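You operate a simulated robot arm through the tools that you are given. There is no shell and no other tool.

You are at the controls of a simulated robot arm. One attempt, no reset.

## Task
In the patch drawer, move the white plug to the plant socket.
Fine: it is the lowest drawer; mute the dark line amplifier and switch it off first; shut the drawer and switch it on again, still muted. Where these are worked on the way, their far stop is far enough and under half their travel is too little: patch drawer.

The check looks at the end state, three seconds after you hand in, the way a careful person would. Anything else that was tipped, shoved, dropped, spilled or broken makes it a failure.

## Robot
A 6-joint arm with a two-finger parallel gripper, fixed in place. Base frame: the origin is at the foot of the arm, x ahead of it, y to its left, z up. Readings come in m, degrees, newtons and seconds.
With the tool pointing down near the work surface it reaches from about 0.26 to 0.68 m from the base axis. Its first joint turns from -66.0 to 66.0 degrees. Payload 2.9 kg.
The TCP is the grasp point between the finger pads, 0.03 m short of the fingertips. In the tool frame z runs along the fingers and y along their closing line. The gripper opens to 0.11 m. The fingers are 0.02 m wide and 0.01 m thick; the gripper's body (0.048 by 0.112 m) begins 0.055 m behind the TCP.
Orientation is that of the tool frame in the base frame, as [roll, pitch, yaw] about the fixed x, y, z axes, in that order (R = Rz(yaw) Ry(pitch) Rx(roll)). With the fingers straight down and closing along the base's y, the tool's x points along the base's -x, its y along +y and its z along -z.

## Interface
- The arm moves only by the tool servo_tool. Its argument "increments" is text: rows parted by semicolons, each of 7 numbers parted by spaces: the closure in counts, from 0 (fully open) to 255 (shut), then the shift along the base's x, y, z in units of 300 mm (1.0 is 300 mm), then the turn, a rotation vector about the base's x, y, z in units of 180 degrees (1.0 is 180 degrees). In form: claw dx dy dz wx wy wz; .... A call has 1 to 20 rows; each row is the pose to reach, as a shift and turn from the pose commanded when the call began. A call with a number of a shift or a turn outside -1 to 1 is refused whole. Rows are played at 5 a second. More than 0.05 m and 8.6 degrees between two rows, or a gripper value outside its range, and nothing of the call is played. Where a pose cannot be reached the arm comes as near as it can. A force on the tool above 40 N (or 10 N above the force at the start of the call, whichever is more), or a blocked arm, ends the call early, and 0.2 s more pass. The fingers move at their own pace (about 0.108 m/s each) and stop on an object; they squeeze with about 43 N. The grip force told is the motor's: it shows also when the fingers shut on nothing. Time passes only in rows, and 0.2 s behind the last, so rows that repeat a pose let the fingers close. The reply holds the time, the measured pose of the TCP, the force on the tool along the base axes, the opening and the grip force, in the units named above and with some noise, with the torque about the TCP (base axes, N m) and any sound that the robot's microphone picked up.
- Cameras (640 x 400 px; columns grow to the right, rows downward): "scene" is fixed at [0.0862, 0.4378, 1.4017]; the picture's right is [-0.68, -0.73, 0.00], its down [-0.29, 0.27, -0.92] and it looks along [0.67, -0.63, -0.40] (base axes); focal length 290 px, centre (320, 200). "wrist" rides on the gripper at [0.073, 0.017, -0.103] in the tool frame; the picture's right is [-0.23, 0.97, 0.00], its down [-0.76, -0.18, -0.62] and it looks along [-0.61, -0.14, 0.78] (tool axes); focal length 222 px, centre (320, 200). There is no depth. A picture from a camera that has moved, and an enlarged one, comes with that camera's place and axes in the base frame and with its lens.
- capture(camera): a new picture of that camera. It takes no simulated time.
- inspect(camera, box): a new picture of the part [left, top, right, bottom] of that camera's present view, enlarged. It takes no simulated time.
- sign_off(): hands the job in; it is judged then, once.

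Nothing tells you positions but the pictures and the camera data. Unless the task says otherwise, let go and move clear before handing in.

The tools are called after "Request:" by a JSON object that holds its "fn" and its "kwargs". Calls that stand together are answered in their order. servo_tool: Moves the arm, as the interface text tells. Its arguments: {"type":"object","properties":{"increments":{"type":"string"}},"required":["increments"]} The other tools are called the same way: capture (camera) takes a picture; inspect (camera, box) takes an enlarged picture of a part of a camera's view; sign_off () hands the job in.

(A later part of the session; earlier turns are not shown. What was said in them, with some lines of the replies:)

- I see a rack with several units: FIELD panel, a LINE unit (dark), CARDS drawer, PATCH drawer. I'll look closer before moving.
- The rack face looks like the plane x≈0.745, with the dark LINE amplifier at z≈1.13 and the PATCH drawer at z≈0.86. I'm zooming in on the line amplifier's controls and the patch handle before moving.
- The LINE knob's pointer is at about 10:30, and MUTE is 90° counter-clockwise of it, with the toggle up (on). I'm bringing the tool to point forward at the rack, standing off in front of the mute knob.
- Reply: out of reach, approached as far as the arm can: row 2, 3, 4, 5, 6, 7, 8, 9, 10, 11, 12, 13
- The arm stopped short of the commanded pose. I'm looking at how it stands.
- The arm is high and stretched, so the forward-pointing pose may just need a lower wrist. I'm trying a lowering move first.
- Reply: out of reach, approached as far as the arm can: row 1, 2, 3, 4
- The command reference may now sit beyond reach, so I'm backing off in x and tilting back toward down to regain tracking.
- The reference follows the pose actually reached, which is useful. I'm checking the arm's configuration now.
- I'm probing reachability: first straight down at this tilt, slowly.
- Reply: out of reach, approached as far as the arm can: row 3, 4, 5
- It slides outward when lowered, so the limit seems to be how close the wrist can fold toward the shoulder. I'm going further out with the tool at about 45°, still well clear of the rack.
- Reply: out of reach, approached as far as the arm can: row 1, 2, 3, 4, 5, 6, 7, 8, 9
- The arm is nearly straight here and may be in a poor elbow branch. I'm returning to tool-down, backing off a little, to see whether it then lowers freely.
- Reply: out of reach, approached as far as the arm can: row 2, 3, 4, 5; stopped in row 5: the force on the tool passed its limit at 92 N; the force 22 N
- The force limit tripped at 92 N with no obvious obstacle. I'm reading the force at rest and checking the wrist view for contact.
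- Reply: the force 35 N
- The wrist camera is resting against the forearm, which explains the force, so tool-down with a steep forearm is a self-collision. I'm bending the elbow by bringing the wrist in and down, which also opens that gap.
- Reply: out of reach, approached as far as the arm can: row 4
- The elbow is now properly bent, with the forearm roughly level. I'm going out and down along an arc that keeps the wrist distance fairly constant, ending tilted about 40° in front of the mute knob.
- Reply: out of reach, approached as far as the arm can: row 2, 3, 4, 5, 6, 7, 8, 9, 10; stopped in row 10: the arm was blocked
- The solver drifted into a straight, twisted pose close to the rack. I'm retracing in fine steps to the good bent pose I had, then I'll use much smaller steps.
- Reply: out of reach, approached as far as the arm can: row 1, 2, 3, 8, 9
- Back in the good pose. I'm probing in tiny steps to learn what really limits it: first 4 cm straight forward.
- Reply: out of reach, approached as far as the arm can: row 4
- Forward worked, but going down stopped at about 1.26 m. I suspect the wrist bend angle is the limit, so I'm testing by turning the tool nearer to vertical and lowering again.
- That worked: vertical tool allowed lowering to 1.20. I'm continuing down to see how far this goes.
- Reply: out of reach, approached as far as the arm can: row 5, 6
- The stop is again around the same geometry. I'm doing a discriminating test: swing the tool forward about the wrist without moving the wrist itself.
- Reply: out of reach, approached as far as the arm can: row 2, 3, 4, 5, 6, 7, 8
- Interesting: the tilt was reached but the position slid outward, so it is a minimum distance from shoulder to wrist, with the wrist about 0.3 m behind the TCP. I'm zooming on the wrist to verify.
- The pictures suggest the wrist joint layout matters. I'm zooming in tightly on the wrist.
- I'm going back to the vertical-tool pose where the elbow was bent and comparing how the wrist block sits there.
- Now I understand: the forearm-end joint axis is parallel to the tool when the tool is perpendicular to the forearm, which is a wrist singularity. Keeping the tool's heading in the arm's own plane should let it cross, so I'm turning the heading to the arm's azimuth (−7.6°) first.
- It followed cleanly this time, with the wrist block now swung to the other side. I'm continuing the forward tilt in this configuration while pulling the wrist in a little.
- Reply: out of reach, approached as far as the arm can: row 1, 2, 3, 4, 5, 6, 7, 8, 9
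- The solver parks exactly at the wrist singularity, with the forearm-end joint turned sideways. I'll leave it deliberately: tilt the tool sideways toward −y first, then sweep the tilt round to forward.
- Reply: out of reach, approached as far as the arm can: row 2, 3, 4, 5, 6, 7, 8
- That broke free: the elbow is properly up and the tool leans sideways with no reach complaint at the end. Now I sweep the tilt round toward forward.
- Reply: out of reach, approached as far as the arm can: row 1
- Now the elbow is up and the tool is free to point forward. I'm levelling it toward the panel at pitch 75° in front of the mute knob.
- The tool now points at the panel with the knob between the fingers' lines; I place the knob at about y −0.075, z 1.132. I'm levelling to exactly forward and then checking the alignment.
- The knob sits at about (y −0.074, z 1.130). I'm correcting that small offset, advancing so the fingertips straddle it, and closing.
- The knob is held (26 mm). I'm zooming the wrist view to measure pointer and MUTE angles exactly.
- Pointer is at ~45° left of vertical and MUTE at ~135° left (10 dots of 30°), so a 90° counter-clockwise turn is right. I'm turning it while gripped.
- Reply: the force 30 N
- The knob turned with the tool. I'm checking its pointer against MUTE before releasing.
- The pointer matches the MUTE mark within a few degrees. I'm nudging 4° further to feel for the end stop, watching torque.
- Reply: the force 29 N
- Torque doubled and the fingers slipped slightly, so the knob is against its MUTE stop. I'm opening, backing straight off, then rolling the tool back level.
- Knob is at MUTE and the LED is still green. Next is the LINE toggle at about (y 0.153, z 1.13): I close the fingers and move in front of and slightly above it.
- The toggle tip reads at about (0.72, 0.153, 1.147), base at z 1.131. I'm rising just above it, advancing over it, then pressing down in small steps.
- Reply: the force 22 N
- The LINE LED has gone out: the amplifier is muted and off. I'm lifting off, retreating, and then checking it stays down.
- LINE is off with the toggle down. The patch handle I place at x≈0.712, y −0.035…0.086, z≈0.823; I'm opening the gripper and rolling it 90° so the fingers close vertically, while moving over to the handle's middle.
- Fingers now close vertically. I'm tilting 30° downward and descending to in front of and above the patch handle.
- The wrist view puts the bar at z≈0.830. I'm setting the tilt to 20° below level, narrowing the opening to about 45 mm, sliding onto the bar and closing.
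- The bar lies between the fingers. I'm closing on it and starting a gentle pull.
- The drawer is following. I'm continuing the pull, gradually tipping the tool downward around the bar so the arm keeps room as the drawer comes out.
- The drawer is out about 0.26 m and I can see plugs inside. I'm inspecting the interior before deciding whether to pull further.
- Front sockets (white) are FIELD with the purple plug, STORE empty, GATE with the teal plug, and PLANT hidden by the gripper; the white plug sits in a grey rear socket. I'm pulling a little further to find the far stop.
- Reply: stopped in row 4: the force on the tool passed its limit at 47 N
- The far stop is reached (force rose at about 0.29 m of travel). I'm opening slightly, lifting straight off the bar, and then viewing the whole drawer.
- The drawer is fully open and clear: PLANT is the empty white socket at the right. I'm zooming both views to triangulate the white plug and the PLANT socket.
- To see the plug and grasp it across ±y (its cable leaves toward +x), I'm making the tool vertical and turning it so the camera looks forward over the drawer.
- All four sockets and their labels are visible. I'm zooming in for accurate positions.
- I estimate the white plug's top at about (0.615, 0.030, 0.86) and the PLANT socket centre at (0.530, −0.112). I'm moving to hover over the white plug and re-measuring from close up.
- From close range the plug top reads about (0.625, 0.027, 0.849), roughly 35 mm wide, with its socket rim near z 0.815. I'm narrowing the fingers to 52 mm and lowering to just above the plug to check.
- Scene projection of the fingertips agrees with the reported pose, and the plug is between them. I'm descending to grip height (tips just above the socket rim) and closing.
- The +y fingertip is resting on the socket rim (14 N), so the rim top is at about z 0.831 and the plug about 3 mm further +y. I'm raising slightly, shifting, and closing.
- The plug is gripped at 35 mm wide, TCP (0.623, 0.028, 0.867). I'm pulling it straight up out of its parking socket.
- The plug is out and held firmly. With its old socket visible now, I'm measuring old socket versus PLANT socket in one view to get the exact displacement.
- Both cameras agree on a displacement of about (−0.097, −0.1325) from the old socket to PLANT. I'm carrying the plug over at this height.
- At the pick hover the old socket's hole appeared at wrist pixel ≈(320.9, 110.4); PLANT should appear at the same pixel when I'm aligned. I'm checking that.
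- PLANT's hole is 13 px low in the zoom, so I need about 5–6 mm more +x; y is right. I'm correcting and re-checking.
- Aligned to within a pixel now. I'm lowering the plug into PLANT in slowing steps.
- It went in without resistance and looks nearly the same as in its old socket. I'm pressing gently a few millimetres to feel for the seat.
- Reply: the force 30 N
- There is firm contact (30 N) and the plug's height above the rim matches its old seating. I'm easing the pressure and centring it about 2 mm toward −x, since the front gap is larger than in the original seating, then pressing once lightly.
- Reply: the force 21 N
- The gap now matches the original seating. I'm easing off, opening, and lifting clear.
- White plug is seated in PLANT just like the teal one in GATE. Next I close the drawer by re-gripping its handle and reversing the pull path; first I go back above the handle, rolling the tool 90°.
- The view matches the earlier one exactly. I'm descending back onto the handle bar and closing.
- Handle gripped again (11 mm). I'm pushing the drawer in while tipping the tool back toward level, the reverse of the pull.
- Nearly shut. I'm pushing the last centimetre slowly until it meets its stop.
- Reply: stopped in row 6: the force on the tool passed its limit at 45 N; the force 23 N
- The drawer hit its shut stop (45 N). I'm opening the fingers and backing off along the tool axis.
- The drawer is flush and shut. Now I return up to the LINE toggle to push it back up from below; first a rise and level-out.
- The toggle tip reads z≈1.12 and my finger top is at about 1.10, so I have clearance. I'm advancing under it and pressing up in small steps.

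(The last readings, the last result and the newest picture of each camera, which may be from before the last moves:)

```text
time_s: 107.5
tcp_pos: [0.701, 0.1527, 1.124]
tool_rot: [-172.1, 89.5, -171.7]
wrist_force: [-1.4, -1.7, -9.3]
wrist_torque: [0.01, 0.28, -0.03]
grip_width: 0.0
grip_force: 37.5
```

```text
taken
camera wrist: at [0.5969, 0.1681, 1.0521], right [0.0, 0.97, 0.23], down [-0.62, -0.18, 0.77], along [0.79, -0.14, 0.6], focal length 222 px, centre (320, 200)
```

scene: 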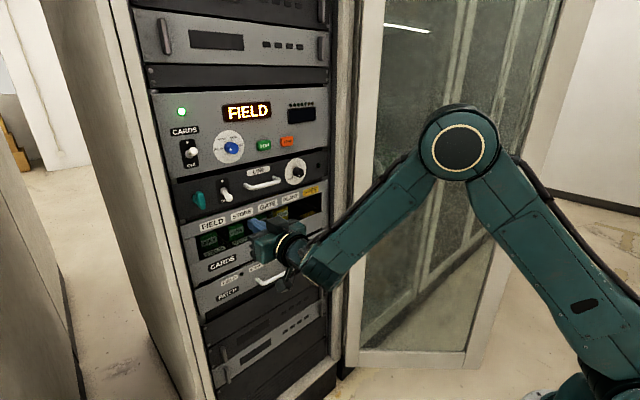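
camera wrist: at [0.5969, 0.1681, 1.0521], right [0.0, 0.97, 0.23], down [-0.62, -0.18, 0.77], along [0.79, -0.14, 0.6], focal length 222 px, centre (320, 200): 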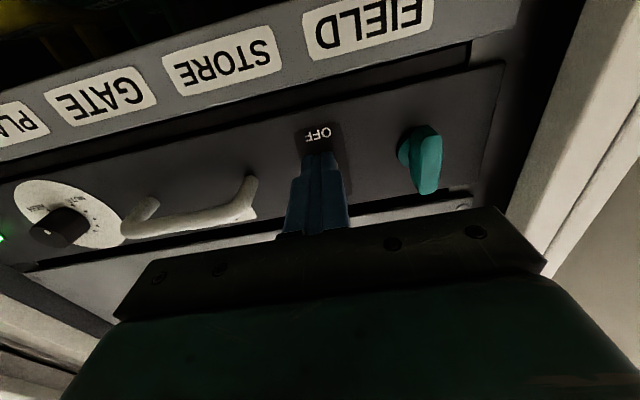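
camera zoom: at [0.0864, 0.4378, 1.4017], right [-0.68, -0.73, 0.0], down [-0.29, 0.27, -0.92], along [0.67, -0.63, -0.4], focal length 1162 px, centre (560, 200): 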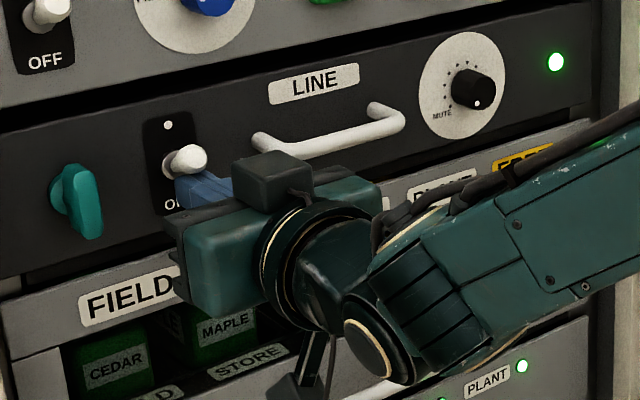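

LINE is on again (green) and the PLANT patch light is lit. I'm dropping off the toggle, retreating, and checking everything.

Request:
{"fn": "servo_tool", "kwargs": {"increments": "255 0 0 -0.04 0 0 0; 255 -0.05 0 -0.08 0 0 0; 255 -0.15 0 -0.1 0 0 0; 255 -0.28 0 -0.1 0 0 0; 255 -0.4 0 -0.05 0 0 0; 255 -0.45 0 0 0 0 0; 255 -0.45 -0.1 0.03 0 0 0; 255 -0.45 -0.2 0.06 0 0 0; 255 -0.45 -0.32 0.1 0 0 0; 255 -0.45 -0.45 0.15 0 0 0; 255 -0.45 -0.58 0.2 0 0 0; 255 -0.45 -0.58 0.2 0 0 0"}}

Request:
{"fn": "capture", "kwargs": {"camera": "scene"}}

Request:
{"fn": "inspect", "kwargs": {"camera": "scene", "box": [150, 80, 340, 200]}}

Request:
{"fn": "inspect", "kwargs": {"camera": "scene", "box": [180, 170, 250, 215]}}

Request:
{"fn": "inspect", "kwargs": {"camera": "scene", "box": [180, 190, 340, 310]}}

Request:
{"fn": "inspect", "kwargs": {"camera": "scene", "box": [275, 150, 330, 190]}}

```text
time_s: 110.1
tcp_pos: [0.5657, -0.0214, 1.1883]
tool_rot: [-147.4, 89.9, -146.9]
wrist_force: [0.0, -0.2, 0.2]
wrist_torque: [0.0, -0.01, -0.02]
grip_width: 0.0002
grip_force: 37.5
```

```text
taken
```

scene: 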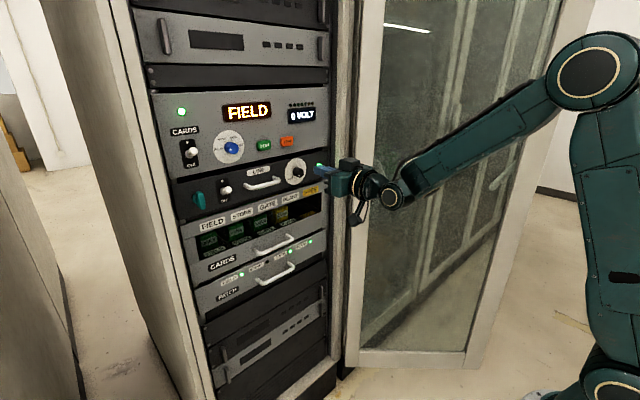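

```text
3.33 times, centred on (245, 140) of scene
camera zoom: at [0.0862, 0.4377, 1.4017], right [-0.68, -0.73, 0.0], down [-0.29, 0.27, -0.92], along [0.67, -0.63, -0.4], focal length 968 px, centre (570, 400)
```

zoom: 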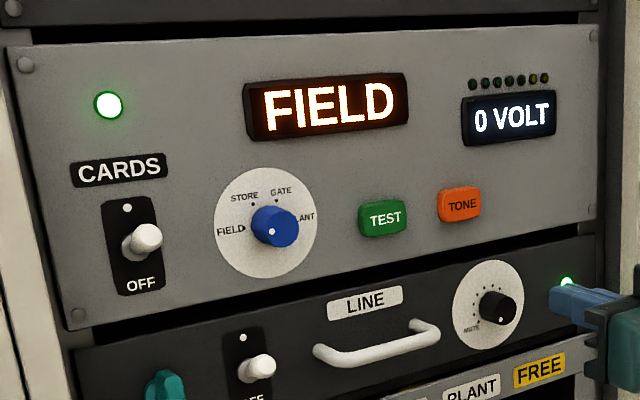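

```text
8.89 times, centred on (215, 192) of scene
camera zoom: at [0.0862, 0.4377, 1.4017], right [-0.68, -0.73, 0.0], down [-0.29, 0.27, -0.92], along [0.67, -0.63, -0.4], focal length 2582 px, centre (1253, 267)
```

zoom: 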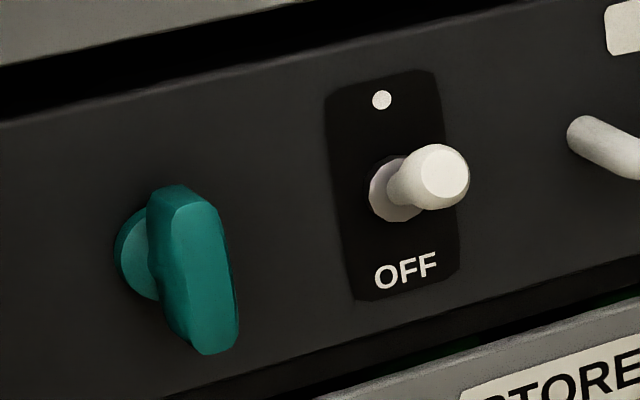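

```text
3.33 times, centred on (260, 250) of scene
camera zoom: at [0.0862, 0.4377, 1.4017], right [-0.68, -0.73, 0.0], down [-0.29, 0.27, -0.92], along [0.67, -0.63, -0.4], focal length 968 px, centre (520, 33)
```

zoom: 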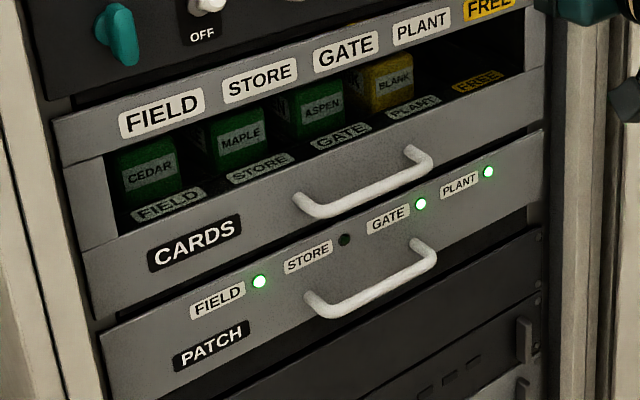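

```text
10.00 times, centred on (302, 170) of scene
camera zoom: at [0.0862, 0.4377, 1.4017], right [-0.68, -0.73, 0.0], down [-0.29, 0.27, -0.92], along [0.67, -0.63, -0.4], focal length 2905 px, centre (495, 500)
```

zoom: 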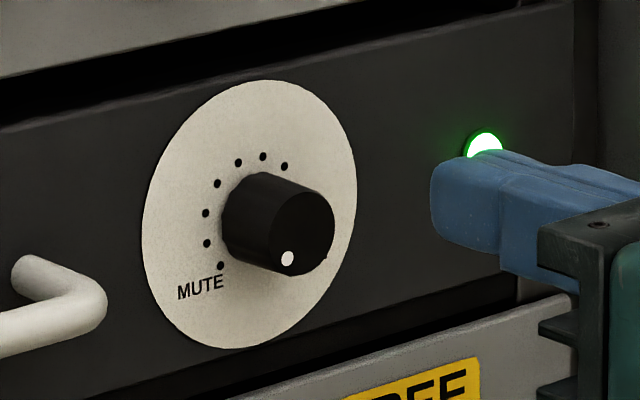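

Everything reads right: the LINE knob is at MUTE and its toggle is up with the LED green. The patch drawer is shut flush with FIELD, GATE and PLANT lit, nothing else has moved, and the arm is clear, so I'm handing in.

Request:
{"fn": "sign_off", "kwargs": {}}

```text
The job is handed in.
```

The white plug is now in the PLANT socket, and I've handed the job in; no verdict has come back yet.

- **Line amplifier:** I turned the knob to its MUTE stop and switched the amplifier off before touching the drawer. It is on again now, with its light green and the knob still at MUTE.
- **Patch drawer:** I pulled it to its far stop, about 0.29 m, and afterwards pushed it back until it met its shut stop. It sits flush.
- **Plug:** The white plug came out of the middle grey socket at the back. Its height above the rim in PLANT matches how it sat before. The drawer's FIELD, GATE and PLANT lights are on; before the job it was only FIELD and GATE.
- **Everything else:** In the last pictures, the purple and teal plugs' lights, the cards and the other unit's controls looked as they did at the start. Their cables and the white plug's lead shifted a little inside the drawer.

Early on, the arm's own wrist camera pressed against its forearm and tripped the force limit at 92 N. I backed it off, and nothing in the rack was touched then.
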